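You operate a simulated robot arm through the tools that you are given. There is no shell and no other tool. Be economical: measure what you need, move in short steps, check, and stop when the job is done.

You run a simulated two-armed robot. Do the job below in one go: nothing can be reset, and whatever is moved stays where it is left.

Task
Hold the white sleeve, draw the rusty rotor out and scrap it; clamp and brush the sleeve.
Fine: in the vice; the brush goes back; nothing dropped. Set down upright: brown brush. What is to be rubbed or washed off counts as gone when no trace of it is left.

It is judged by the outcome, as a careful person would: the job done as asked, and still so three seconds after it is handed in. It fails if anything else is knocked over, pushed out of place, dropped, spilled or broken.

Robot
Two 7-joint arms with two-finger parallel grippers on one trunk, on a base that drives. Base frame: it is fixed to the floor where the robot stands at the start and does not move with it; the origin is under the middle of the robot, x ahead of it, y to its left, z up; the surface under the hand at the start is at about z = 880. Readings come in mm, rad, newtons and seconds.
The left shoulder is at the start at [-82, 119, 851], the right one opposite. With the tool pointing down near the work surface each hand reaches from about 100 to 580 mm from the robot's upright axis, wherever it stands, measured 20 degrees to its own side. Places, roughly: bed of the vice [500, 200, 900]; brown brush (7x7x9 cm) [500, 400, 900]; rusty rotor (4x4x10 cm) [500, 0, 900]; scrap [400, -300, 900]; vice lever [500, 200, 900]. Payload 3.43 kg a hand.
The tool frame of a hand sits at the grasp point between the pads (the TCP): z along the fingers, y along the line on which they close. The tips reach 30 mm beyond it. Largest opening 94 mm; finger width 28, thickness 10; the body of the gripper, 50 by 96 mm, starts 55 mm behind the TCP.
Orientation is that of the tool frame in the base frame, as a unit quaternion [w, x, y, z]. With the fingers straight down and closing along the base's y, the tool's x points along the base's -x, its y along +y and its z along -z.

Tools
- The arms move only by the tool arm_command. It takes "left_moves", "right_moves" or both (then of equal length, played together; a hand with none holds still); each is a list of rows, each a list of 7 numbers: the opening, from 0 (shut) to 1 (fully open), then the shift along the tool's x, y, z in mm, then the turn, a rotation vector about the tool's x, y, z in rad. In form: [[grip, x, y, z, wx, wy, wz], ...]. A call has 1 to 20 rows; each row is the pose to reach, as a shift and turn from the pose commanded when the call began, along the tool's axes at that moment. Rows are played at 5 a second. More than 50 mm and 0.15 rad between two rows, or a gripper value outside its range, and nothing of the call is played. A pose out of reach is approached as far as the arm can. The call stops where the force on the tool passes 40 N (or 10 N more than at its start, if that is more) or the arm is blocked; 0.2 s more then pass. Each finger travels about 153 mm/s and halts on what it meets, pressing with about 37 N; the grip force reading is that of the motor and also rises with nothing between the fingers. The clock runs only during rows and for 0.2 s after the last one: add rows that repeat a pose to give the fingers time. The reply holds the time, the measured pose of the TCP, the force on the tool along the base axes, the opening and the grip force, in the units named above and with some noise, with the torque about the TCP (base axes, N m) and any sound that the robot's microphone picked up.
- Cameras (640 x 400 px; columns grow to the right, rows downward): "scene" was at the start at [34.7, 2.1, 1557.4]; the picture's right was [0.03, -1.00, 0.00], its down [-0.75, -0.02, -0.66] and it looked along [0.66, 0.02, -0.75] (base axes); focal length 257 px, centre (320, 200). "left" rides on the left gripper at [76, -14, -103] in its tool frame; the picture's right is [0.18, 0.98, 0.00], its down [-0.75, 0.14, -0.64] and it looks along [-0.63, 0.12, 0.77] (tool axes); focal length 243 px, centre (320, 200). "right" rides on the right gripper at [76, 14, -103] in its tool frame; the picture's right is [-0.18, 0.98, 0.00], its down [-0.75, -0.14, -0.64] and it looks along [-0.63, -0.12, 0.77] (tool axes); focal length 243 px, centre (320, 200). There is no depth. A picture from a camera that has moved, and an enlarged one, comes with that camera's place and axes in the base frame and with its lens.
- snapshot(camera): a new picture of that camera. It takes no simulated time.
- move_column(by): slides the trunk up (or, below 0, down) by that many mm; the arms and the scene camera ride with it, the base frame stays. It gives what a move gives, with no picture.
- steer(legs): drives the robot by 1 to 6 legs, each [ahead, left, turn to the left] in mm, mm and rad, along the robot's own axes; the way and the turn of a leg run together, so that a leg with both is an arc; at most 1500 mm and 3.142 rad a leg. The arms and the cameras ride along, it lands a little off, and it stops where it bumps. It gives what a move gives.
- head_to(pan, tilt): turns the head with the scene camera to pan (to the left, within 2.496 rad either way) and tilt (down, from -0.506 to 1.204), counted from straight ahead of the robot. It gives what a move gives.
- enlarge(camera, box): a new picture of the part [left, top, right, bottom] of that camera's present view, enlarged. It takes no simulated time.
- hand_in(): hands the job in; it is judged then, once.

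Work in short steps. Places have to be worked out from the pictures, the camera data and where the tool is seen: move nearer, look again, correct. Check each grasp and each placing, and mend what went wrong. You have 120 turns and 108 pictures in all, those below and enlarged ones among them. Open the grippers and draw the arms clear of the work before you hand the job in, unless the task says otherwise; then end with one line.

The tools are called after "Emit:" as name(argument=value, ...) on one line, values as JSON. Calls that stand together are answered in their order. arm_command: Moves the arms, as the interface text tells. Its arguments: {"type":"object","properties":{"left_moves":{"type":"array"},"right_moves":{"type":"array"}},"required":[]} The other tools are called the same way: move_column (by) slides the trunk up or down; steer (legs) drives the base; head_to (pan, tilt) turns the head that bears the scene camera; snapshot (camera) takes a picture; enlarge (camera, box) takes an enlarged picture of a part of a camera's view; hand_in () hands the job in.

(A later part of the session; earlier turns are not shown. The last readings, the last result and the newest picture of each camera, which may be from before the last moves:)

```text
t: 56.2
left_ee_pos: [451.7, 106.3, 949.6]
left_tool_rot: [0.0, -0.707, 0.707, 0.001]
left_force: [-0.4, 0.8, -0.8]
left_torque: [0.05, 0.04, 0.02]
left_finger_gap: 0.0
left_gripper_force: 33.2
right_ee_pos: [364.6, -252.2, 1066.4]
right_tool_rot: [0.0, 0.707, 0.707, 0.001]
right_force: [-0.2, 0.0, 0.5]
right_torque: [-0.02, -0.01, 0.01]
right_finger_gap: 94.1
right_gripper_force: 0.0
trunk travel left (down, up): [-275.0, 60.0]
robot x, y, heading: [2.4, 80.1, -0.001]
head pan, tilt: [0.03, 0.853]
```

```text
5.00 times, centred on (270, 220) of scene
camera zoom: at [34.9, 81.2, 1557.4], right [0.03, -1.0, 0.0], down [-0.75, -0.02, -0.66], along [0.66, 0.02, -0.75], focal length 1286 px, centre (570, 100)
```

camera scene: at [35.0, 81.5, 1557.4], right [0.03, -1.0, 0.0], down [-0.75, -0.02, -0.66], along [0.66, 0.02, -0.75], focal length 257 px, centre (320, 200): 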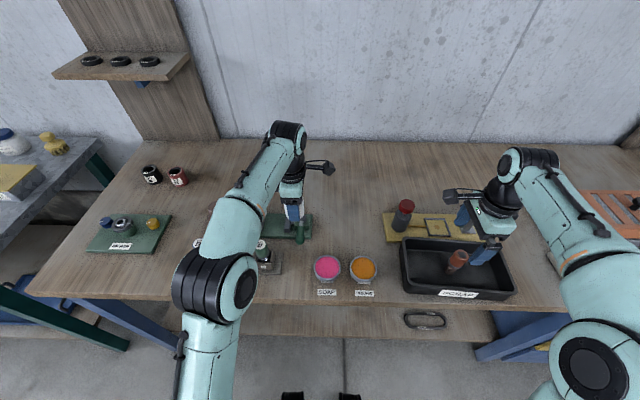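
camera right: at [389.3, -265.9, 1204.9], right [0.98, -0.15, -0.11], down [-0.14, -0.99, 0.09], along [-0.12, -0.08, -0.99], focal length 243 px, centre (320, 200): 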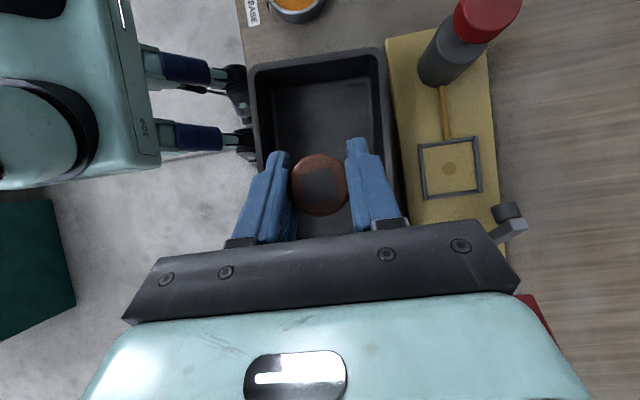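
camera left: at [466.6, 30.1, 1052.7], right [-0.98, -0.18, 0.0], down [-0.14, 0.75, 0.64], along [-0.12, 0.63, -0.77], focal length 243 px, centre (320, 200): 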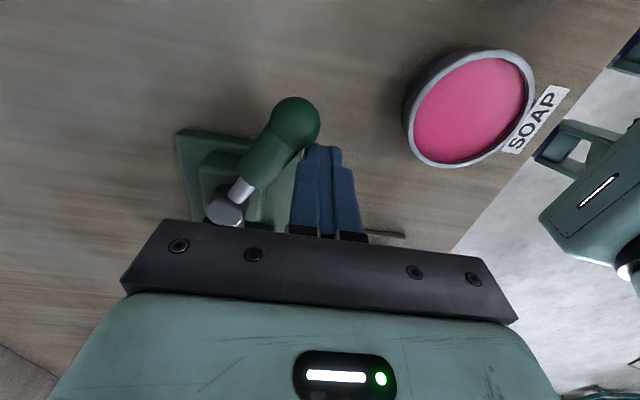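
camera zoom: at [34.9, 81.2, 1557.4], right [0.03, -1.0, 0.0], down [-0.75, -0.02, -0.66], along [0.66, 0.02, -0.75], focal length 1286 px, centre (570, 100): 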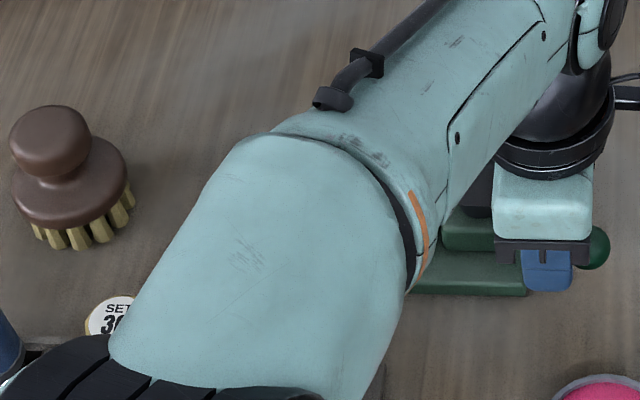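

Lever at ~55°. Continue to about 90°.

Emit:
arm_command(left_moves=[[0, 6, -6, 0, 0, 0, 0], [0, 12, -12, 0, 0, 0, 0], [0, 16, -18, 0, 0, 0, 0], [0, 19, -24, 0, 0, 0, 0], [0, 22, -30, 0, 0, 0, 0], [0, 24, -36, 0, 0, 0, 0]])

Emit:
snapshot(camera="left")

```text
t: 57.6
left_ee_pos: [486.0, 83.3, 950.5]
left_tool_rot: [0.0, -0.707, 0.707, 0.001]
left_force: [-8.2, 3.3, 2.4]
left_torque: [0.02, 0.15, -0.02]
left_finger_gap: 0.0
left_gripper_force: 33.0
right_ee_pos: [364.8, -251.6, 1067.1]
right_tool_rot: [0.001, 0.708, 0.707, 0.001]
right_force: [-1.0, 1.1, 0.8]
right_torque: [0.03, -0.02, -0.02]
right_finger_gap: 94.1
right_gripper_force: 0.0
trunk travel left (down, up): [-275.0, 60.0]
robot x, y, heading: [-1.5, 77.2, -0.002]
head pan, tilt: [0.03, 0.853]
```

```text
41 pictures are left
camera left: at [500.8, 6.4, 1052.9], right [-0.98, -0.18, 0.0], down [-0.14, 0.75, 0.64], along [-0.12, 0.63, -0.77], focal length 243 px, centre (320, 200)
```

left: 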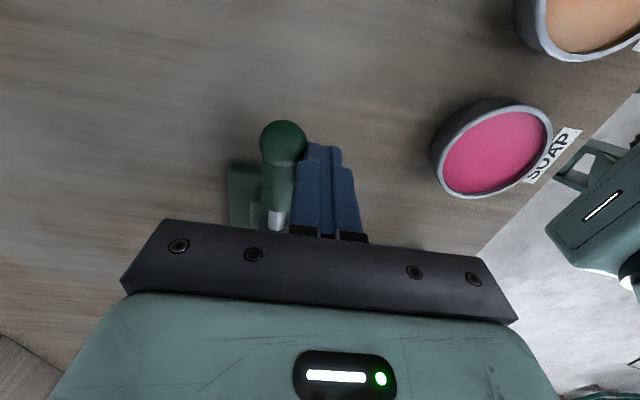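

Resistance is starting (8 N). Press a little further in +x to clamp.

Emit:
arm_command(left_moves=[[0, 0.5, -3, 0, 0, 0, 0], [0, 1, -6, 0, 0, 0, 0], [0, 1, -9, 0, 0, 0, 0], [0, 1, -9, 0, 0, 0, 0]])

```text
t: 58.4
left_ee_pos: [488.0, 82.3, 950.9]
left_tool_rot: [-0.007, -0.706, 0.708, 0.01]
left_force: [-24.4, 6.1, 9.2]
left_torque: [0.07, 0.47, -0.14]
left_finger_gap: 0.1
left_gripper_force: 33.9
right_ee_pos: [362.8, -250.3, 1068.3]
right_tool_rot: [0.001, 0.707, 0.707, 0.0]
right_force: [0.4, -0.5, -0.9]
right_torque: [-0.02, 0.03, -0.01]
right_finger_gap: 94.0
right_gripper_force: 0.1
trunk travel left (down, up): [-275.0, 60.0]
robot x, y, heading: [-0.2, 77.9, 0.004]
head pan, tilt: [0.03, 0.853]
stopped in row 3 (left hand): the force on the tool passed its limit at 42 N (the readings are from after the stop); the commanded pose is now the measured one
```

Firm stop reached. Back off, raise and look at the vice.

Emit:
arm_command(left_moves=[[0, 0, 15, 0, 0, 0, 0], [0, -10, 40, 0, 0, 0, 0], [0, -10, 40, -40, 0, 0, 0], [0, -10, 40, -85, 0, 0, 0], [0, -10, 85, -100, 0, 0, 0], [0, -10, 130, -100, 0, 0, 0], [0, -10, 170, -100, 0, 0, 0]])

Emit:
enlarge(camera="scene", box=[180, 180, 330, 270])

```text
t: 60.0
left_ee_pos: [323.2, 92.9, 1051.8]
left_tool_rot: [-0.005, -0.706, 0.708, 0.007]
left_force: [0.0, 0.0, 0.3]
left_torque: [0.01, 0.0, 0.02]
left_finger_gap: 0.1
left_gripper_force: 33.3
right_ee_pos: [364.4, -251.4, 1066.7]
right_tool_rot: [0.0, 0.708, 0.707, 0.001]
right_force: [-0.9, -0.6, -0.1]
right_torque: [0.04, -0.02, 0.0]
right_finger_gap: 94.1
right_gripper_force: 0.0
trunk travel left (down, up): [-275.0, 60.0]
robot x, y, heading: [0.3, 77.8, -0.001]
head pan, tilt: [0.03, 0.853]
```

```text
4.27 times, centred on (255, 225) of scene
camera zoom: at [33.2, 81.8, 1557.4], right [0.03, -1.0, 0.0], down [-0.75, -0.02, -0.66], along [0.66, 0.02, -0.75], focal length 1097 px, centre (597, 93)
```

zoom: 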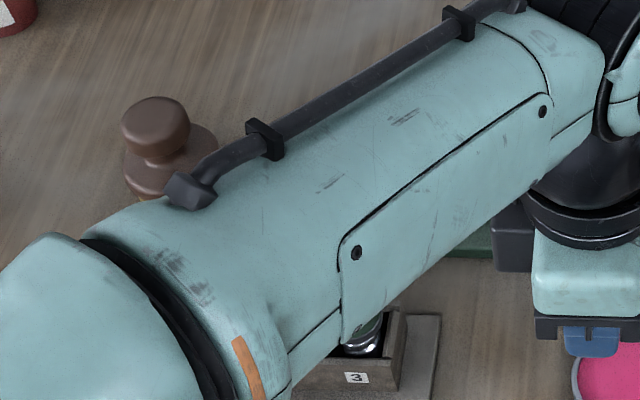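

View is blocked by the forearm. I'll turn the left hand back to zero yaw while raising, then drive 120 mm left toward the brush.

Emit:
arm_command(left_moves=[[0.2, 0, 0, -10, 0, 0, 0.143], [0.4, 0, 0, -20, 0, 0, 0.286], [0.6, 0, 0, -30, 0, 0, 0.428], [0.8, 0, 0, -40, 0, 0, 0.571], [1, 0, 0, -50, 0, 0, 0.714], [1, 0, 0, -60, 0, 0, 0.857], [1, 0, 0, -70, 0, 0, 1.0], [1, 0, 0, -80, 0, 0, 1.142], [1, 0, 0, -90, 0, 0, 1.285], [1, 0, 0, -100, 0, 0, 1.428], [1, 0, 0, -100, 0, 0, 1.571]])

Emit:
steer(legs=[[0, 120, 0]])

Emit:
snapshot(camera="scene")

```text
t: 62.4
left_ee_pos: [325.2, 90.3, 1152.8]
left_tool_rot: [-0.008, 0.002, 1.0, 0.002]
left_force: [0.7, -0.3, 0.2]
left_torque: [0.01, 0.04, -0.01]
left_finger_gap: 94.3
left_gripper_force: 0.1
right_ee_pos: [366.0, -251.5, 1067.5]
right_tool_rot: [-0.001, 0.708, 0.707, 0.0]
right_force: [0.1, 0.5, -0.3]
right_torque: [0.02, 0.01, 0.0]
right_finger_gap: 94.1
right_gripper_force: 0.0
trunk travel left (down, up): [-275.0, 60.0]
robot x, y, heading: [1.6, 85.4, 0.004]
head pan, tilt: [0.03, 0.853]
```

```text
t: 64.1
left_ee_pos: [325.1, 212.2, 1152.1]
left_tool_rot: [-0.009, 0.001, 1.0, 0.002]
left_force: [0.2, 0.2, -0.7]
left_torque: [-0.02, 0.03, -0.01]
left_finger_gap: 94.0
left_gripper_force: 0.0
right_ee_pos: [365.2, -129.8, 1066.8]
right_tool_rot: [0.0, 0.707, 0.707, 0.001]
right_force: [0.2, -0.1, -0.1]
right_torque: [0.0, -0.01, 0.0]
right_finger_gap: 93.9
right_gripper_force: 0.1
trunk travel left (down, up): [-275.0, 60.0]
robot x, y, heading: [0.8, 202.1, 0.001]
head pan, tilt: [0.03, 0.853]
```

```text
39 pictures are left
camera scene: at [34.3, 201.9, 1557.4], right [0.03, -1.0, 0.0], down [-0.75, -0.02, -0.66], along [0.66, 0.02, -0.75], focal length 257 px, centre (320, 200)
```

scene: 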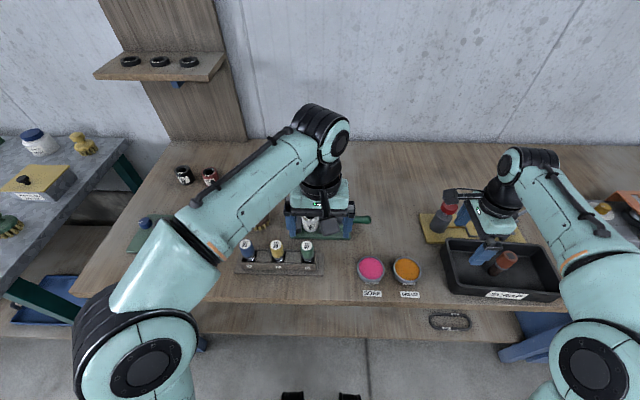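

Move the left hand toward the brush at height, then view the vice and brush.

Emit:
arm_command(left_moves=[[1, -20, 32, 5, 0, 0, 0], [1, -40, 64, 12, 0, 0, 0], [1, -60, 96, 20, 0, 0, 0], [1, -80, 128, 28, 0, 0, 0], [1, -100, 160, 36, 0, 0, 0], [1, -120, 192, 42, 0, 0, 0], [1, -120, 192, 42, 0, 0, 0]])

Emit:
enlarge(camera="scene", box=[220, 170, 380, 280])

Emit:
snapshot(camera="left")

```text
t: 65.7
left_ee_pos: [444.9, 404.2, 1108.6]
left_tool_rot: [-0.009, 0.002, 1.0, 0.002]
left_force: [0.3, -0.5, -0.1]
left_torque: [-0.02, -0.01, 0.0]
left_finger_gap: 94.0
left_gripper_force: 0.1
right_ee_pos: [365.1, -131.9, 1066.9]
right_tool_rot: [0.0, 0.707, 0.707, 0.0]
right_force: [0.3, 0.3, 0.0]
right_torque: [0.01, -0.03, 0.01]
right_finger_gap: 94.1
right_gripper_force: 0.1
trunk travel left (down, up): [-275.0, 60.0]
robot x, y, heading: [-1.7, 197.3, -0.001]
head pan, tilt: [0.03, 0.853]
```

```text
3.64 times, centred on (300, 225) of scene
camera zoom: at [33.8, 201.3, 1557.4], right [0.03, -1.0, 0.0], down [-0.75, -0.02, -0.66], along [0.66, 0.02, -0.75], focal length 935 px, centre (393, 109)
```

zoom: 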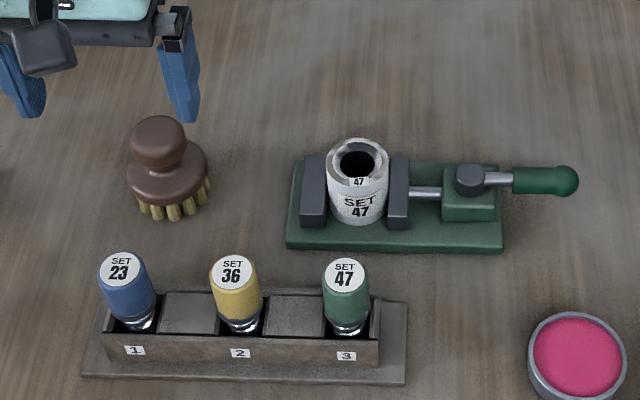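

```text
37 pictures are left
camera left: at [370.4, 389.4, 1213.2], right [-0.18, 0.98, 0.01], down [0.77, 0.14, 0.63], along [0.62, 0.12, -0.78], focal length 243 px, centre (320, 200)
```

left: 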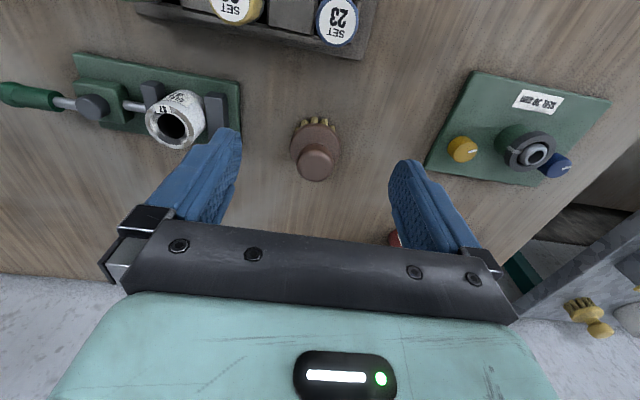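

The sleeve is clamped between both jaws with the lever at 90°. Move over the brush knob (~(516,410)), and check.

Emit:
arm_command(left_moves=[[1, -36, 3, 20, 0, 0, 0], [1, -71, 6, 40, 0, 0, 0], [1, -71, 6, 62, 0, 0, 0], [1, -71, 6, 62, 0, 0, 0]])

Emit:
snapshot(camera="left")

Emit:
enlarge(camera="scene", box=[210, 160, 310, 240])

```text
t: 66.7
left_ee_pos: [505.2, 408.4, 1040.9]
left_tool_rot: [-0.009, 0.001, 1.0, 0.002]
left_force: [-0.6, 0.9, -1.0]
left_torque: [0.02, 0.01, 0.0]
left_finger_gap: 94.0
left_gripper_force: 0.0
left hand out of reach, approached as far as the arm can: row 2, 3, 4
right_ee_pos: [365.7, -131.9, 1065.9]
right_tool_rot: [-0.001, 0.708, 0.706, 0.0]
right_force: [1.2, 0.8, -0.7]
right_torque: [0.01, -0.01, -0.01]
right_finger_gap: 93.9
right_gripper_force: 0.1
trunk travel left (down, up): [-275.0, 60.0]
robot x, y, heading: [-1.5, 201.6, 0.002]
head pan, tilt: [0.03, 0.853]
```

```text
36 pictures are left
camera left: at [430.8, 393.5, 1144.4], right [-0.18, 0.98, 0.01], down [0.77, 0.14, 0.63], along [0.62, 0.12, -0.78], focal length 243 px, centre (320, 200)
```

left: 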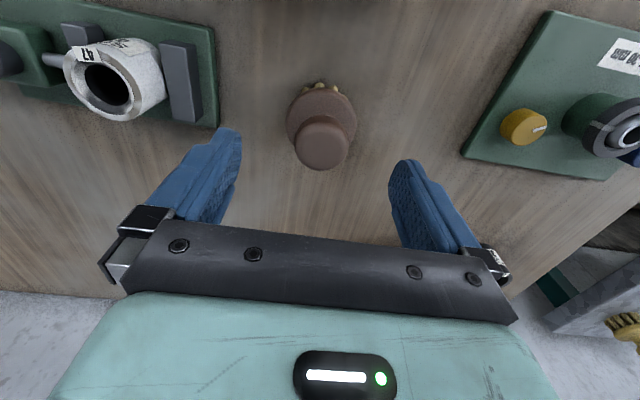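

```text
5.00 times, centred on (260, 200) of scene
camera zoom: at [34.3, 201.8, 1557.4], right [0.03, -1.0, 0.0], down [-0.75, -0.02, -0.66], along [0.66, 0.02, -0.75], focal length 1286 px, centre (620, 200)
```

zoom: 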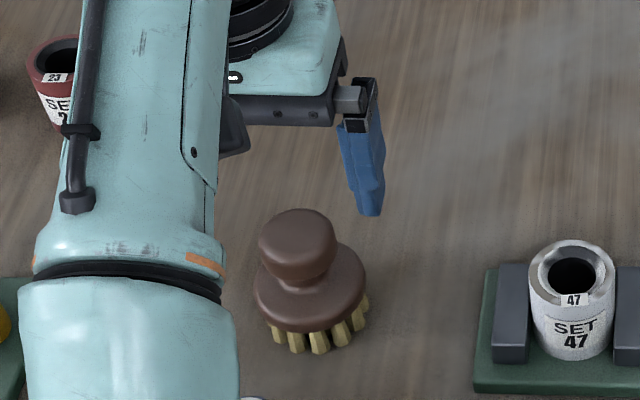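

The reach limit stopped x at 505. Knob is at (519,411), top z≈968. Drive 70 mm more to the left, raising the hand slightly first.

Emit:
steer(legs=[[0, 70, 0]])

```text
t: 68.0
left_ee_pos: [505.5, 478.5, 1041.8]
left_tool_rot: [-0.009, 0.002, 1.0, 0.002]
left_force: [0.2, 0.7, -0.4]
left_torque: [-0.05, -0.01, 0.02]
left_finger_gap: 93.8
left_gripper_force: 0.1
right_ee_pos: [365.1, -62.3, 1067.5]
right_tool_rot: [0.0, 0.708, 0.706, 0.0]
right_force: [0.6, -0.6, -0.5]
right_torque: [0.01, 0.01, 0.01]
right_finger_gap: 94.0
right_gripper_force: 0.1
trunk travel left (down, up): [-275.0, 60.0]
robot x, y, heading: [-1.3, 266.2, -0.001]
head pan, tilt: [0.03, 0.853]
```

Align over the knob and straighten the small tilt.

Emit:
arm_command(left_moves=[[1, -7, -34, 0, 0, -0.009, 0], [1, -14, -67, 0, 0, -0.018, 0], [1, -14, -67, 10, 0, -0.018, 0], [1, -14, -67, 10, 0, -0.018, 0]])

Emit:
snapshot(camera="left")

```text
t: 69.0
left_ee_pos: [515.5, 411.4, 1029.0]
left_tool_rot: [0.0, 0.002, 1.0, 0.003]
left_force: [-0.3, 0.7, -0.2]
left_torque: [-0.01, 0.02, -0.02]
left_finger_gap: 94.1
left_gripper_force: 0.1
left hand out of reach, approached as far as the arm can: row 2
right_ee_pos: [365.5, -62.0, 1068.3]
right_tool_rot: [0.0, 0.708, 0.706, 0.001]
right_force: [0.0, 0.5, -0.5]
right_torque: [-0.02, -0.01, -0.01]
right_finger_gap: 94.1
right_gripper_force: 0.1
trunk travel left (down, up): [-275.0, 60.0]
robot x, y, heading: [0.5, 266.6, -0.002]
head pan, tilt: [0.03, 0.853]
```

```text
34 pictures are left
camera left: at [440.1, 395.9, 1131.6], right [-0.18, 0.98, 0.0], down [0.75, 0.14, 0.64], along [0.63, 0.12, -0.77], focal length 243 px, centre (320, 200)
```

left: 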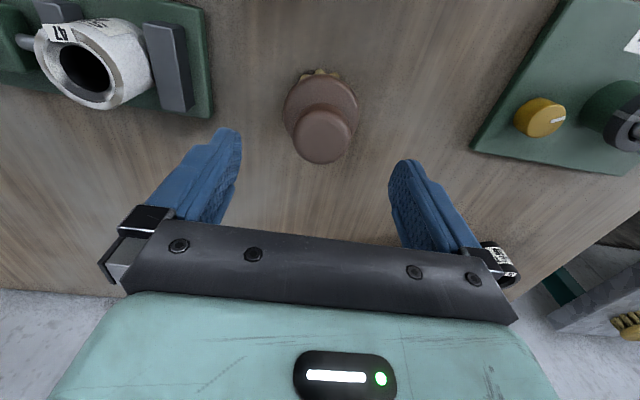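

Centred well. Descend so the tips straddle the knob and close.

Emit:
arm_command(left_moves=[[1, 0, 2, 30, 0, 0, 0], [1, 0, 2, 55, 0, 0, 0], [1, 0, 2, 66, 0, 0, 0], [0.7, 0, 2, 66, 0, 0, 0], [0.4, 0, 2, 66, 0, 0, 0], [0.2, 0, 2, 66, 0, 0, 0], [0.2, 0, 2, 66, 0, 0, 0]])

Emit:
snapshot(camera="left")

Emit:
enlarge(camera="scene", box=[220, 150, 360, 250])

```text
t: 70.6
left_ee_pos: [533.9, 411.1, 969.2]
left_tool_rot: [-0.001, 0.002, 1.0, 0.002]
left_force: [0.0, 0.2, 0.3]
left_torque: [0.03, 0.01, 0.01]
left_finger_gap: 44.8
left_gripper_force: 37.0
left hand out of reach, approached as far as the arm can: row 1, 2, 3, 4, 5, 6, 7
right_ee_pos: [365.3, -62.6, 1068.4]
right_tool_rot: [0.0, 0.708, 0.707, 0.001]
right_force: [-0.2, -1.0, -0.2]
right_torque: [0.01, 0.03, -0.02]
right_finger_gap: 94.0
right_gripper_force: 0.0
trunk travel left (down, up): [-275.0, 60.0]
robot x, y, heading: [1.7, 268.8, 0.005]
head pan, tilt: [0.03, 0.853]
```

```text
33 pictures are left
camera left: at [458.5, 396.7, 1071.9], right [-0.18, 0.98, 0.0], down [0.75, 0.14, 0.64], along [0.63, 0.12, -0.77], focal length 243 px, centre (320, 200)
```

left: 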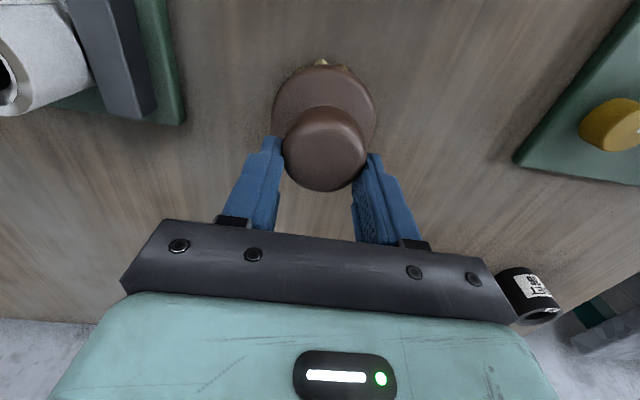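

```text
4.00 times, centred on (290, 200) of scene
camera zoom: at [34.4, 271.6, 1557.4], right [0.03, -1.0, 0.0], down [-0.75, -0.02, -0.66], along [0.66, 0.02, -0.75], focal length 1029 px, centre (440, 200)
```

zoom: 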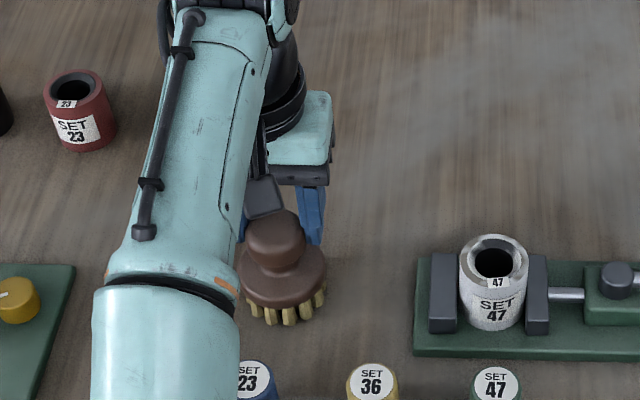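

The arm config pushed the hand 19 mm off in x and it holds the knob by its edge only. Open, raise, and switch to the 90° yaw that reached well at the vice.

Emit:
arm_command(left_moves=[[0.6, 0, 0, 0, 0, 0, 0], [1, 0, 0, 0, 0, 0, 0], [1, 0, 0, -30, 0, 0, 0], [1, 10, 0, -60, 0, 0, 0], [1, 30, 0, -80, 0, 0, 0], [1, 60, 0, -100, 0, 0, 0]])

Emit:
arm_command(left_moves=[[1, 0, 0, 0, 0, 0, -0.143], [1, 0, 0, 0, 0, 0, -0.286], [1, 0, 0, 0, 0, 0, -0.428], [1, 0, 0, 0, 0, 0, -0.571], [1, 0, 0, 0, 0, 0, -0.714], [1, 0, 0, 0, 0, 0, -0.857], [1, 0, 0, 0, 0, 0, -1.0], [1, 0, 0, 0, 0, 0, -1.142], [1, 0, 0, 0, 0, 0, -1.285], [1, 0, 0, 0, 0, 0, -1.428], [1, 0, 0, 0, 0, 0, -1.571]])

Emit:
snapshot(camera="left")

```text
t: 72.0
left_ee_pos: [473.3, 410.4, 1069.6]
left_tool_rot: [0.0, 0.002, 1.0, 0.001]
left_force: [0.0, 0.3, -0.5]
left_torque: [0.02, -0.01, 0.01]
left_finger_gap: 94.1
left_gripper_force: 0.1
left hand out of reach, approached as far as the arm can: row 3, 4
right_ee_pos: [364.1, -60.8, 1067.8]
right_tool_rot: [0.0, 0.708, 0.706, 0.0]
right_force: [-0.4, 0.1, -0.3]
right_torque: [-0.01, -0.01, 0.02]
right_finger_gap: 94.0
right_gripper_force: 0.1
trunk travel left (down, up): [-275.0, 60.0]
robot x, y, heading: [3.8, 272.3, -0.002]
head pan, tilt: [0.03, 0.853]
```

```text
t: 74.4
left_ee_pos: [474.8, 410.7, 1068.2]
left_tool_rot: [0.001, -0.707, 0.707, 0.001]
left_force: [-0.1, 0.3, -0.7]
left_torque: [-0.02, 0.0, -0.01]
left_finger_gap: 94.0
left_gripper_force: 0.0
right_ee_pos: [365.6, -61.8, 1067.3]
right_tool_rot: [-0.001, 0.708, 0.706, 0.001]
right_force: [0.4, 0.0, -0.1]
right_torque: [0.02, 0.04, 0.04]
right_finger_gap: 93.9
right_gripper_force: 0.0
trunk travel left (down, up): [-275.0, 60.0]
robot x, y, heading: [-2.4, 270.7, 0.0]
head pan, tilt: [0.03, 0.853]
```

```text
31 pictures are left
camera left: at [489.0, 334.2, 1171.4], right [-0.98, -0.18, 0.0], down [-0.14, 0.75, 0.64], along [-0.12, 0.63, -0.76], focal length 243 px, centre (320, 200)
```

left: 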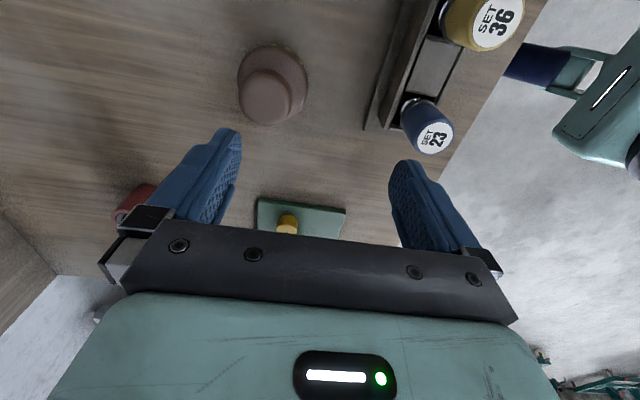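

Move over the knob in this orientation.

Emit:
arm_command(left_moves=[[1, 1, -21, 10, 0, 0, 0], [1, 2, -42, 20, 0, 0, 0], [1, 2, -42, 50, 0, 0, 0], [1, 2, -42, 50, 0, 0, 0]])

Emit:
snapshot(camera="left")

```text
t: 75.4
left_ee_pos: [515.2, 409.7, 1018.3]
left_tool_rot: [0.0, -0.707, 0.707, 0.002]
left_force: [0.3, -0.2, -1.3]
left_torque: [-0.02, 0.03, 0.01]
left_finger_gap: 93.9
left_gripper_force: 0.1
left hand out of reach, approached as far as the arm can: row 2
right_ee_pos: [364.8, -61.3, 1067.5]
right_tool_rot: [-0.001, 0.708, 0.706, 0.0]
right_force: [-0.9, 0.9, -0.1]
right_torque: [0.02, 0.02, 0.0]
right_finger_gap: 93.8
right_gripper_force: 0.0
trunk travel left (down, up): [-275.0, 60.0]
robot x, y, heading: [-1.6, 270.0, 0.002]
head pan, tilt: [0.03, 0.853]
```

```text
30 pictures are left
camera left: at [530.5, 332.5, 1121.1], right [-0.98, -0.18, 0.0], down [-0.14, 0.75, 0.64], along [-0.12, 0.63, -0.76], focal length 243 px, centre (320, 200)
```

left: 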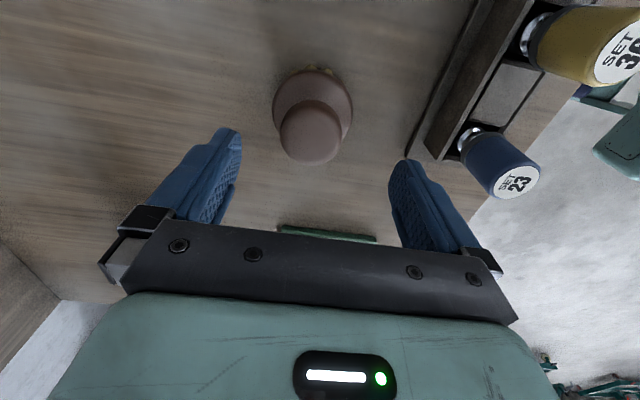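

Descend 55 mm with a small correction, verify position before closing.

Emit:
arm_command(left_moves=[[1, 3, -3, 25, 0, 0, 0], [1, 3, -3, 45, 0, 0, 0], [1, 3, -3, 56, 0, 0, 0], [1, 3, -3, 56, 0, 0, 0]])

Emit:
snapshot(camera="left")

```text
t: 76.4
left_ee_pos: [520.0, 405.6, 963.1]
left_tool_rot: [0.001, -0.706, 0.708, 0.001]
left_force: [0.1, -0.4, -0.2]
left_torque: [-0.01, -0.01, 0.03]
left_finger_gap: 94.0
left_gripper_force: 0.2
right_ee_pos: [365.9, -62.2, 1067.2]
right_tool_rot: [0.0, 0.708, 0.706, 0.0]
right_force: [-0.2, -0.7, 0.4]
right_torque: [0.01, -0.02, 0.0]
right_finger_gap: 94.3
right_gripper_force: 0.2
trunk travel left (down, up): [-275.0, 60.0]
robot x, y, heading: [1.2, 270.8, 0.002]
head pan, tilt: [0.03, 0.853]
```

```text
29 pictures are left
camera left: at [533.9, 329.1, 1065.1], right [-0.98, -0.18, 0.0], down [-0.14, 0.75, 0.64], along [-0.12, 0.63, -0.76], focal length 243 px, centre (320, 200)
```

left: 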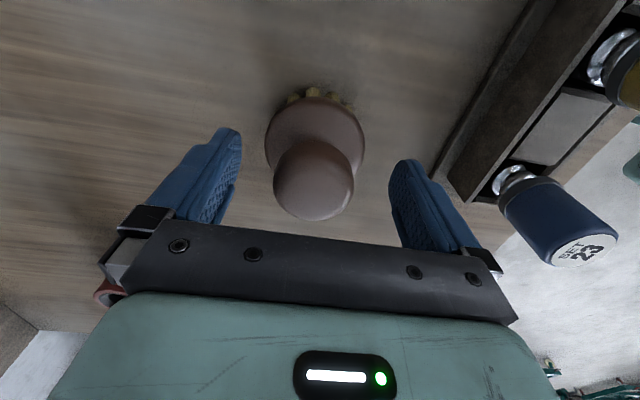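

In place; close on the knob.

Emit:
arm_command(left_moves=[[0.7, 0, 0, 0, 0, 0, 0], [0.4, 0, 0, 0, 0, 0, 0], [0.25, 0, 0, 0, 0, 0, 0], [0.25, 0, 0, 0, 0, 0, 0], [0.25, 0, 0, -10, 0, 0, 0], [0.25, 0, 0, -10, 0, 0, 0]])

Emit:
snapshot(camera="left")

```text
t: 77.8
left_ee_pos: [519.9, 405.9, 973.0]
left_tool_rot: [0.001, -0.706, 0.708, 0.001]
left_force: [-0.2, -0.4, -1.0]
left_torque: [0.05, 0.0, -0.03]
left_finger_gap: 47.7
left_gripper_force: 37.0
right_ee_pos: [366.6, -62.3, 1066.5]
right_tool_rot: [-0.001, 0.708, 0.706, 0.001]
right_force: [-1.4, -0.9, -0.6]
right_torque: [-0.01, 0.0, 0.01]
right_finger_gap: 94.0
right_gripper_force: 0.0
trunk travel left (down, up): [-275.0, 60.0]
robot x, y, heading: [-1.1, 268.8, 0.0]
head pan, tilt: [0.03, 0.853]
```

```text
28 pictures are left
camera left: at [533.7, 329.2, 1074.9], right [-0.98, -0.18, 0.0], down [-0.14, 0.75, 0.64], along [-0.12, 0.63, -0.76], focal length 243 px, centre (320, 200)
```

left: 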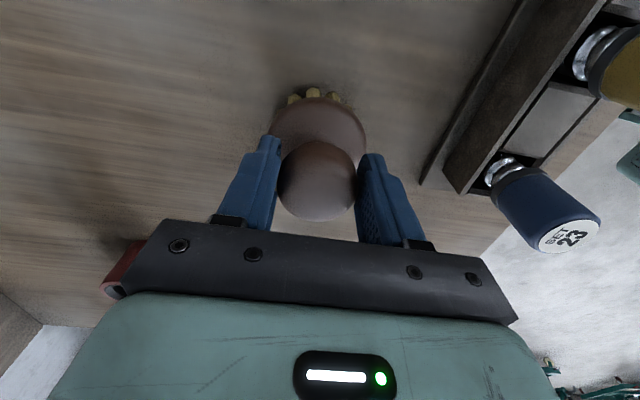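

Brush held firmly (48 mm), lifted. Raise the trunk 60 mm for better reach over the sleeve, then lift and retract the hand a bit.

Emit:
move_column(by=60)

Emit:
arm_command(left_moves=[[0.25, 0, 15, -15, 0, 0, 0], [0.25, 0, 30, -30, 0, 0, 0], [0.25, 0, 50, -50, 0, 0, 0]])

Emit:
steer(legs=[[0, -150, 0]])

Emit:
snapshot(camera="scene")

Emit:
snapshot(camera="left")

```text
t: 78.8
left_ee_pos: [519.3, 406.4, 1032.2]
left_tool_rot: [0.001, -0.707, 0.708, 0.001]
left_force: [-0.4, -0.2, -0.8]
left_torque: [0.0, 0.02, 0.02]
left_finger_gap: 47.9
left_gripper_force: 37.4
right_ee_pos: [366.3, -61.7, 1127.1]
right_tool_rot: [0.0, 0.707, 0.707, 0.0]
right_force: [0.5, 1.1, -0.2]
right_torque: [-0.01, -0.01, -0.01]
right_finger_gap: 94.1
right_gripper_force: 0.0
trunk travel left (down, up): [-335.0, 0.0]
robot x, y, heading: [-3.9, 273.2, 0.004]
head pan, tilt: [0.03, 0.853]
```

```text
t: 79.6
left_ee_pos: [469.6, 406.1, 1083.5]
left_tool_rot: [0.002, -0.706, 0.708, 0.0]
left_force: [-0.2, 0.4, 0.1]
left_torque: [-0.01, -0.01, 0.02]
left_finger_gap: 47.4
left_gripper_force: 36.8
right_ee_pos: [364.4, -61.6, 1128.0]
right_tool_rot: [-0.001, 0.708, 0.707, 0.001]
right_force: [-1.0, 0.4, 0.0]
right_torque: [0.03, -0.04, 0.01]
right_finger_gap: 93.9
right_gripper_force: 0.2
trunk travel left (down, up): [-335.0, 0.0]
robot x, y, heading: [-1.1, 268.1, 0.004]
head pan, tilt: [0.03, 0.853]
```

```text
t: 81.5
left_ee_pos: [469.9, 257.5, 1082.9]
left_tool_rot: [0.002, -0.706, 0.709, 0.001]
left_force: [0.2, -0.5, 0.1]
left_torque: [0.0, 0.03, 0.01]
left_finger_gap: 47.7
left_gripper_force: 36.8
right_ee_pos: [366.1, -209.6, 1126.6]
right_tool_rot: [-0.001, 0.708, 0.706, 0.0]
right_force: [1.1, 0.2, 0.7]
right_torque: [0.01, -0.02, 0.03]
right_finger_gap: 93.9
right_gripper_force: 0.1
trunk travel left (down, up): [-335.0, 0.0]
robot x, y, heading: [-2.4, 118.0, 0.0]
head pan, tilt: [0.03, 0.853]
```

```text
27 pictures are left
camera scene: at [33.6, 123.2, 1620.6], right [0.03, -1.0, 0.0], down [-0.75, -0.02, -0.66], along [0.66, 0.02, -0.75], focal length 257 px, centre (320, 200)
```

scene: 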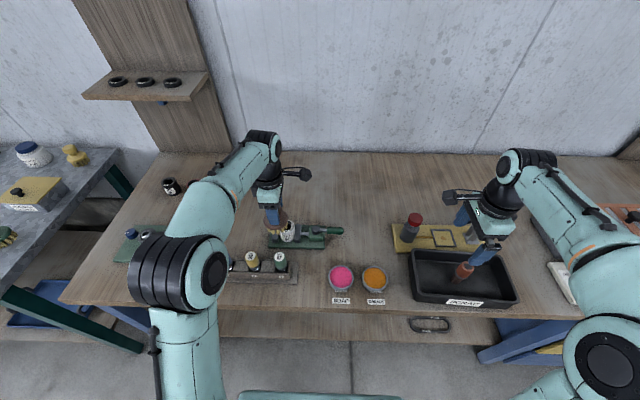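

```text
26 pictures are left
camera left: at [483.9, 181.2, 1185.7], right [-0.98, -0.18, 0.0], down [-0.14, 0.75, 0.64], along [-0.12, 0.63, -0.76], focal length 243 px, centre (320, 200)
```

left: 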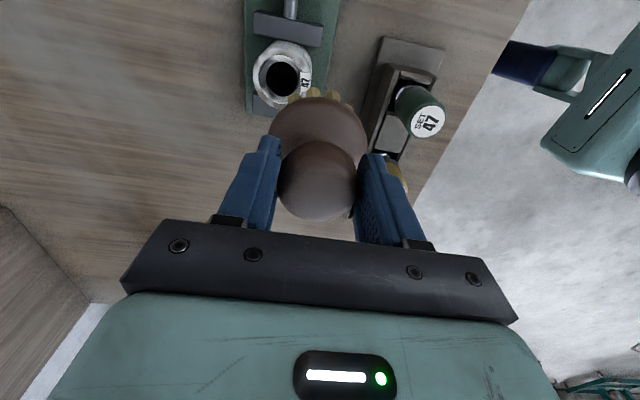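

Sleeve centre reads (507,243). Align the brush over it and descend to ~8 mm above the rim.

Emit:
arm_command(left_moves=[[0.25, 14.5, -37, 0, 0, 0, 0], [0.25, 14.5, -37, 20, 0, 0, 0], [0.25, 14.5, -37, 38, 0, 0, 0], [0.25, 14.5, -37, 38, 0, 0, 0]])

Emit:
enlarge(camera="scene", box=[210, 170, 350, 260])

```text
t: 82.5
left_ee_pos: [507.2, 244.1, 1044.5]
left_tool_rot: [0.001, -0.706, 0.708, 0.002]
left_force: [0.1, 0.9, -1.2]
left_torque: [0.0, 0.01, -0.02]
left_finger_gap: 47.5
left_gripper_force: 36.9
right_ee_pos: [364.2, -209.6, 1127.2]
right_tool_rot: [-0.001, 0.708, 0.707, 0.001]
right_force: [0.2, 0.5, 0.6]
right_torque: [0.01, 0.01, 0.03]
right_finger_gap: 94.0
right_gripper_force: 0.0
trunk travel left (down, up): [-335.0, 0.0]
robot x, y, heading: [0.6, 121.1, 0.0]
head pan, tilt: [0.03, 0.853]
```

```text
4.44 times, centred on (280, 215) of scene
camera zoom: at [33.7, 123.2, 1620.7], right [0.03, -1.0, 0.0], down [-0.75, -0.02, -0.66], along [0.66, 0.02, -0.75], focal length 1143 px, centre (498, 133)
```

zoom: 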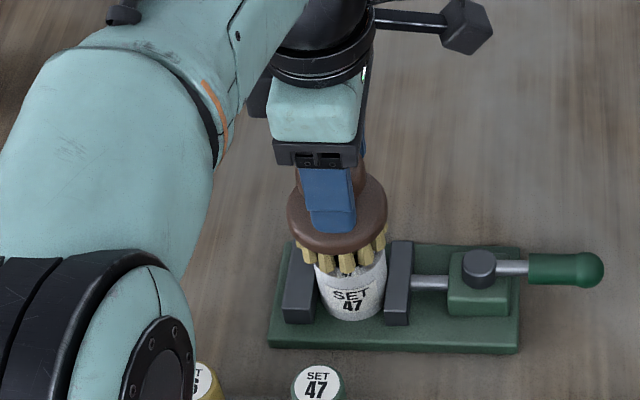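

Brush is right above the sleeve. Descend slowly to contact.

Emit:
arm_command(left_moves=[[0.25, 0, 0, 3, 0, 0, 0], [0.25, 0, 0, 6, 0, 0, 0], [0.25, 0, 0, 8, 0, 0, 0], [0.25, 0, 0, 10, 0, 0, 0], [0.25, 0, 0, 10, 0, 0, 0]])

```text
t: 83.7
left_ee_pos: [506.8, 242.9, 1034.1]
left_tool_rot: [0.002, -0.706, 0.708, 0.001]
left_force: [-0.1, -0.2, -1.0]
left_torque: [0.0, -0.03, 0.02]
left_finger_gap: 47.3
left_gripper_force: 36.8
right_ee_pos: [364.8, -210.4, 1127.8]
right_tool_rot: [-0.001, 0.707, 0.707, 0.001]
right_force: [0.1, 0.2, 0.0]
right_torque: [0.0, 0.04, 0.01]
right_finger_gap: 93.8
right_gripper_force: 0.0
trunk travel left (down, up): [-335.0, 0.0]
robot x, y, heading: [-0.2, 120.7, 0.0]
head pan, tilt: [0.03, 0.853]
```

Emit:
arm_command(left_moves=[[0.25, 0, 0, 1.5, 0, 0, 0], [0.25, 0, 0, 3, 0, 0, 0], [0.25, 0, 0, 4, 0, 0, 0], [0.25, 0, 0, 4, 0, 0, 0]])

```text
t: 84.7
left_ee_pos: [507.8, 243.9, 1033.3]
left_tool_rot: [0.002, -0.706, 0.709, 0.0]
left_force: [0.5, 0.3, 8.3]
left_torque: [-0.03, 0.21, -0.01]
left_finger_gap: 47.4
left_gripper_force: 37.2
right_ee_pos: [365.6, -209.2, 1126.9]
right_tool_rot: [0.0, 0.708, 0.706, 0.001]
right_force: [0.4, 0.9, -0.2]
right_torque: [0.0, 0.03, 0.04]
right_finger_gap: 94.0
right_gripper_force: 0.1
trunk travel left (down, up): [-335.0, 0.0]
robot x, y, heading: [-1.2, 120.9, -0.001]
head pan, tilt: [0.03, 0.853]
```

Contact at 8 N. Rub with back-and-forth strokes and circles at this pressure.

Emit:
arm_command(left_moves=[[0.25, 8, 0, 0, 0, 0, 0], [0.25, 15, 0, 0, 0, 0, 0], [0.25, 5, 0, 0, 0, 0, 0], [0.25, -5, 0, 0, 0, 0, 0], [0.25, -15, 0, 0, 0, 0, 0], [0.25, -8, 8, 0, 0, 0, 0], [0.25, 0, 15, 0, 0, 0, 0], [0.25, 8, 8, 0, 0, 0, 0], [0.25, 14, 0, 0, 0, 0, 0], [0.25, 8, -8, 0, 0, 0, 0], [0.25, 0, -15, 0, 0, 0, 0], [0.25, -10, -10, 0, 0, 0, 0], [0.25, -15, 0, 0, 0, 0, 0], [0.25, -10, 10, 0, 0, 0, 0], [0.25, 0, 15, 0, 0, 0, 0], [0.25, 0, 5, 0, 0, 0, 0], [0.25, 0, -5, 0, 0, 0, 0], [0.25, 0, -15, 0, 0, 0, 0], [0.25, 0, -5, 0, 0, 0, 0], [0.25, 0, 0, 0, 0, 0, 0]])

```text
t: 88.9
left_ee_pos: [507.8, 243.2, 1031.5]
left_tool_rot: [0.002, -0.706, 0.708, 0.0]
left_force: [0.8, 0.1, 4.5]
left_torque: [0.05, -0.03, -0.05]
left_finger_gap: 46.9
left_gripper_force: 37.3
right_ee_pos: [364.8, -209.3, 1127.9]
right_tool_rot: [-0.002, 0.708, 0.706, 0.001]
right_force: [0.2, -0.3, 1.0]
right_torque: [0.01, 0.0, 0.0]
right_finger_gap: 94.2
right_gripper_force: 0.1
trunk travel left (down, up): [-335.0, 0.0]
robot x, y, heading: [-1.2, 121.6, 0.002]
head pan, tilt: [0.03, 0.853]
```

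Lift 30 mm and move the brush aside (+y) to inspect the rim.

Emit:
arm_command(left_moves=[[0.25, 0, 0, -25, 0, 0, 0], [0.25, -35, 10, -45, 0, 0, 0], [0.25, -70, 20, -50, 0, 0, 0]])

Emit:
enlarge(camera="left", box=[230, 0, 360, 130])

Emit:
enlarge(camera="scene", box=[260, 210, 320, 255])

```text
t: 89.7
left_ee_pos: [486.0, 315.1, 1081.3]
left_tool_rot: [0.002, -0.706, 0.708, 0.001]
left_force: [-0.2, 0.0, -0.9]
left_torque: [-0.04, 0.04, -0.03]
left_finger_gap: 46.8
left_gripper_force: 37.2
right_ee_pos: [365.6, -210.2, 1126.3]
right_tool_rot: [-0.001, 0.708, 0.706, 0.0]
right_force: [-0.3, 0.0, 0.0]
right_torque: [-0.02, 0.01, -0.03]
right_finger_gap: 94.0
right_gripper_force: 0.1
trunk travel left (down, up): [-335.0, 0.0]
robot x, y, heading: [-0.6, 122.2, -0.0]
head pan, tilt: [0.03, 0.853]
```

```text
3.08 times, centred on (295, 65) of left
camera zoom: at [500.4, 238.1, 1183.4], right [-0.98, -0.18, 0.0], down [-0.14, 0.75, 0.64], along [-0.12, 0.63, -0.76], focal length 746 px, centre (397, 615)
```

zoom: 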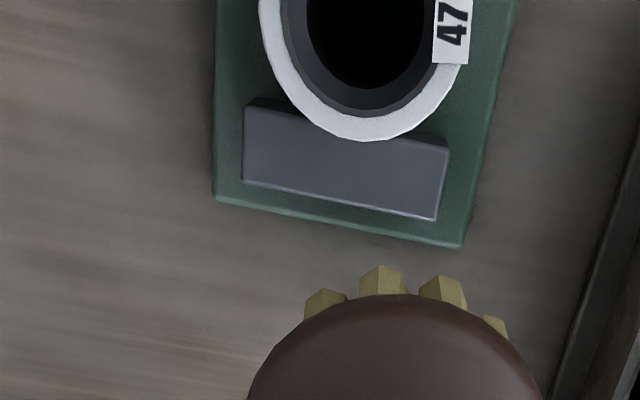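

```text
8.89 times, centred on (290, 232) of scene
camera zoom: at [33.3, 124.0, 1620.6], right [0.03, -1.0, 0.0], down [-0.75, -0.02, -0.66], along [0.66, 0.02, -0.75], focal length 2286 px, centre (587, -89)
```

zoom: 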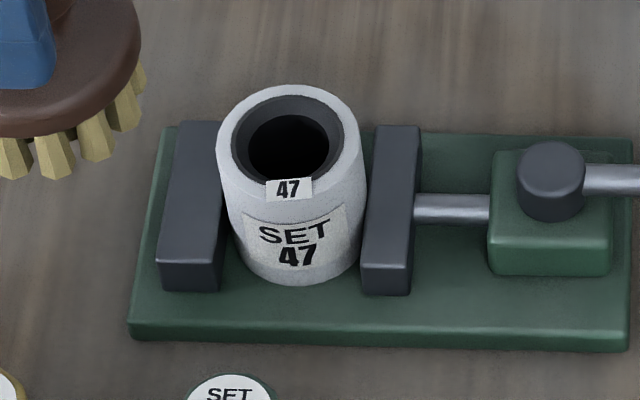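

The rim looks clean. I'll check the remaining sides from another angle.

Emit:
arm_command(left_moves=[[0.25, 20, 28, -5, 0, 0, 0], [0.25, 50, 56, -10, 0, 0, 0], [0.25, 90, 70, -15, 0, 0, 0], [0.25, 90, 70, -15, 0, 0, 0]])

Emit:
snapshot(camera="left")

```text
t: 90.7
left_ee_pos: [416.9, 225.1, 1095.3]
left_tool_rot: [0.001, -0.706, 0.708, 0.002]
left_force: [0.3, 0.1, -1.7]
left_torque: [-0.04, 0.03, -0.01]
left_finger_gap: 46.9
left_gripper_force: 36.9
right_ee_pos: [365.6, -209.8, 1128.6]
right_tool_rot: [0.0, 0.708, 0.706, 0.0]
right_force: [-0.1, 0.4, 0.3]
right_torque: [0.01, -0.03, 0.0]
right_finger_gap: 94.0
right_gripper_force: 0.1
trunk travel left (down, up): [-335.0, 0.0]
robot x, y, heading: [2.5, 120.9, -0.001]
head pan, tilt: [0.03, 0.853]
```

```text
22 pictures are left
camera left: at [430.6, 148.5, 1197.8], right [-0.98, -0.18, 0.0], down [-0.14, 0.75, 0.64], along [-0.12, 0.63, -0.76], focal length 243 px, centre (320, 200)
```

left: 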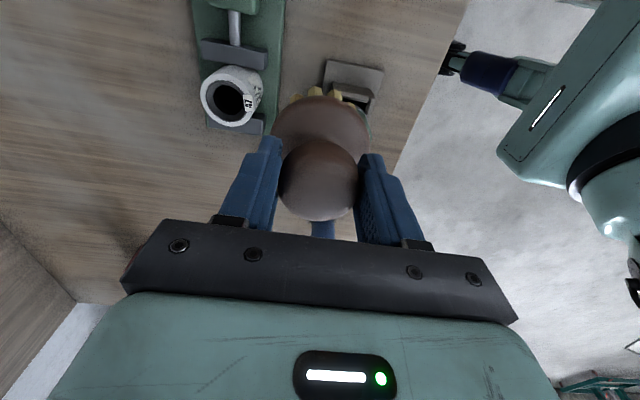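

Emit:
enlarge(camera="left", box=[190, 50, 290, 140])

```text
4.44 times, centred on (240, 95) of left
camera zoom: at [430.6, 148.5, 1197.8], right [-0.98, -0.18, 0.0], down [-0.14, 0.75, 0.64], along [-0.12, 0.63, -0.76], focal length 1078 px, centre (676, 667)
```

zoom: 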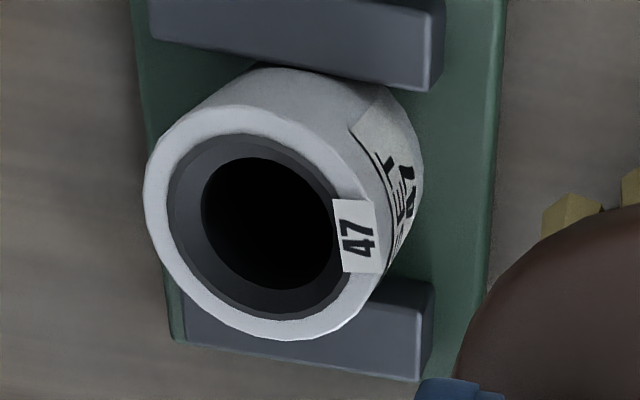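

Sleeve is spotless. Return the brush: drive back left 150 mm (hand is over clear space at height).

Emit:
arm_command(left_moves=[[0.25, -20, -25, 0, 0, 0, 0], [0.25, -32, -53, 0, 0, 0, 0]])

Emit:
steer(legs=[[0, 150, 0]])

```text
t: 91.3
left_ee_pos: [471.1, 257.4, 1094.7]
left_tool_rot: [0.001, -0.706, 0.708, 0.001]
left_force: [0.3, 0.3, -1.1]
left_torque: [0.02, 0.03, -0.02]
left_finger_gap: 46.5
left_gripper_force: 37.4
right_ee_pos: [366.2, -209.9, 1126.5]
right_tool_rot: [-0.001, 0.708, 0.707, 0.001]
right_force: [0.1, 0.5, 0.2]
right_torque: [-0.02, 0.03, 0.02]
right_finger_gap: 94.1
right_gripper_force: 0.1
trunk travel left (down, up): [-335.0, 0.0]
robot x, y, heading: [3.1, 120.8, -0.003]
head pan, tilt: [0.03, 0.853]
```

```text
t: 93.3
left_ee_pos: [469.8, 405.2, 1095.5]
left_tool_rot: [0.001, -0.706, 0.708, 0.001]
left_force: [0.5, -0.6, -1.8]
left_torque: [-0.02, -0.01, 0.0]
left_finger_gap: 46.6
left_gripper_force: 37.1
right_ee_pos: [365.3, -60.3, 1127.6]
right_tool_rot: [0.0, 0.708, 0.706, 0.0]
right_force: [0.2, 0.0, 0.6]
right_torque: [0.01, -0.02, 0.03]
right_finger_gap: 94.0
right_gripper_force: 0.1
trunk travel left (down, up): [-335.0, 0.0]
robot x, y, heading: [-1.0, 269.2, -0.001]
head pan, tilt: [0.03, 0.853]
```

Emit:
arm_command(left_moves=[[0.25, 0, -25, 25, 0, 0, 0], [0.25, 0, -50, 50, 0, 0, 0], [0.25, 0, -50, 55, 0, 0, 0], [0.25, 0, -50, 55, 0, 0, 0]])

Emit:
move_column(by=-60)

Emit:
enlarge(camera="scene", box=[220, 150, 360, 250])

```text
t: 94.3
left_ee_pos: [522.2, 406.3, 1039.7]
left_tool_rot: [0.001, -0.706, 0.708, 0.001]
left_force: [0.3, -0.1, -0.4]
left_torque: [-0.03, -0.01, 0.07]
left_finger_gap: 46.3
left_gripper_force: 36.9
right_ee_pos: [366.3, -61.2, 1127.6]
right_tool_rot: [-0.001, 0.708, 0.706, 0.001]
right_force: [0.7, 0.7, 0.4]
right_torque: [0.03, -0.01, 0.02]
right_finger_gap: 94.0
right_gripper_force: 0.0
trunk travel left (down, up): [-335.0, 0.0]
robot x, y, heading: [-2.0, 271.2, 0.001]
head pan, tilt: [0.03, 0.853]
```

```text
t: 95.3
left_ee_pos: [522.1, 405.8, 981.1]
left_tool_rot: [0.001, -0.706, 0.708, 0.002]
left_force: [0.2, -0.5, -1.2]
left_torque: [0.0, -0.01, 0.0]
left_finger_gap: 46.6
left_gripper_force: 37.6
right_ee_pos: [366.1, -60.9, 1066.4]
right_tool_rot: [0.0, 0.708, 0.707, 0.0]
right_force: [0.7, 0.1, -0.3]
right_torque: [0.0, 0.02, 0.02]
right_finger_gap: 94.1
right_gripper_force: 0.2
trunk travel left (down, up): [-275.0, 60.0]
robot x, y, heading: [1.0, 270.8, 0.001]
head pan, tilt: [0.03, 0.853]
```

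```text
4.00 times, centred on (290, 200) of scene
camera zoom: at [34.6, 272.5, 1557.4], right [0.03, -1.0, 0.0], down [-0.75, -0.02, -0.66], along [0.66, 0.02, -0.75], focal length 1029 px, centre (440, 200)
```

zoom: 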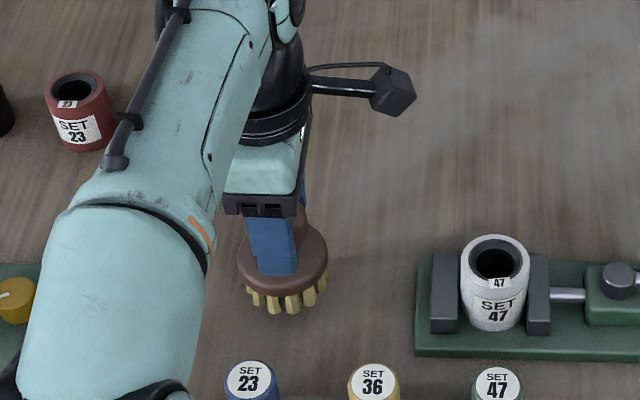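

Lower slowly to the bench and watch the force.

Emit:
arm_command(left_moves=[[0.25, 0, 1, 4, 0, 0, 0], [0.25, 0, 2, 8, 0, 0, 0], [0.25, 0, 2, 11, 0, 0, 0], [0.25, 0, 2, 13, 0, 0, 0], [0.25, 0, 2, 13, 0, 0, 0]])

```text
t: 96.5
left_ee_pos: [518.9, 404.3, 966.6]
left_tool_rot: [0.001, -0.705, 0.709, 0.001]
left_force: [-0.1, 0.5, -0.1]
left_torque: [0.02, 0.02, 0.02]
left_finger_gap: 46.9
left_gripper_force: 36.8
right_ee_pos: [366.2, -60.9, 1067.3]
right_tool_rot: [-0.001, 0.708, 0.707, 0.0]
right_force: [0.0, -0.4, -0.6]
right_torque: [-0.03, -0.01, 0.0]
right_finger_gap: 93.9
right_gripper_force: 0.0
trunk travel left (down, up): [-275.0, 60.0]
robot x, y, heading: [1.8, 271.5, 0.006]
head pan, tilt: [0.03, 0.853]
```

Emit:
arm_command(left_moves=[[0.25, 0, 0, 1.5, 0, 0, 0], [0.25, 0, 0, 3, 0, 0, 0], [0.25, 0, 0, 4, 0, 0, 0], [0.25, 0, 0, 4, 0, 0, 0]])

```text
t: 97.5
left_ee_pos: [518.9, 405.9, 963.1]
left_tool_rot: [0.001, -0.706, 0.708, 0.001]
left_force: [0.9, 0.6, -1.1]
left_torque: [-0.01, -0.02, 0.0]
left_finger_gap: 46.4
left_gripper_force: 36.8
right_ee_pos: [365.6, -59.6, 1068.0]
right_tool_rot: [-0.001, 0.708, 0.707, 0.0]
right_force: [0.3, -0.4, 0.2]
right_torque: [-0.01, -0.02, -0.05]
right_finger_gap: 93.9
right_gripper_force: 0.0
trunk travel left (down, up): [-275.0, 60.0]
robot x, y, heading: [-2.8, 274.4, 0.004]
head pan, tilt: [0.03, 0.853]
```

No contact yet (the brush slid up a bit in the grip while rubbing); continue.

Emit:
arm_command(left_moves=[[0.25, 0, 0, 1, 0, 0, 0], [0.25, 0, 0, 2, 0, 0, 0], [0.25, 0, 0, 3, 0, 0, 0], [0.25, 0, 0, 3, 0, 0, 0]])

```text
t: 98.5
left_ee_pos: [517.8, 405.7, 962.0]
left_tool_rot: [0.001, -0.706, 0.708, 0.001]
left_force: [0.2, 0.7, 4.9]
left_torque: [0.06, 0.1, -0.07]
left_finger_gap: 46.4
left_gripper_force: 37.3
right_ee_pos: [365.5, -59.7, 1068.2]
right_tool_rot: [-0.001, 0.708, 0.706, 0.001]
right_force: [0.4, -0.3, -1.0]
right_torque: [0.02, -0.03, -0.01]
right_finger_gap: 94.2
right_gripper_force: 0.1
trunk travel left (down, up): [-275.0, 60.0]
robot x, y, heading: [0.7, 271.1, 0.002]
head pan, tilt: [0.03, 0.853]
```

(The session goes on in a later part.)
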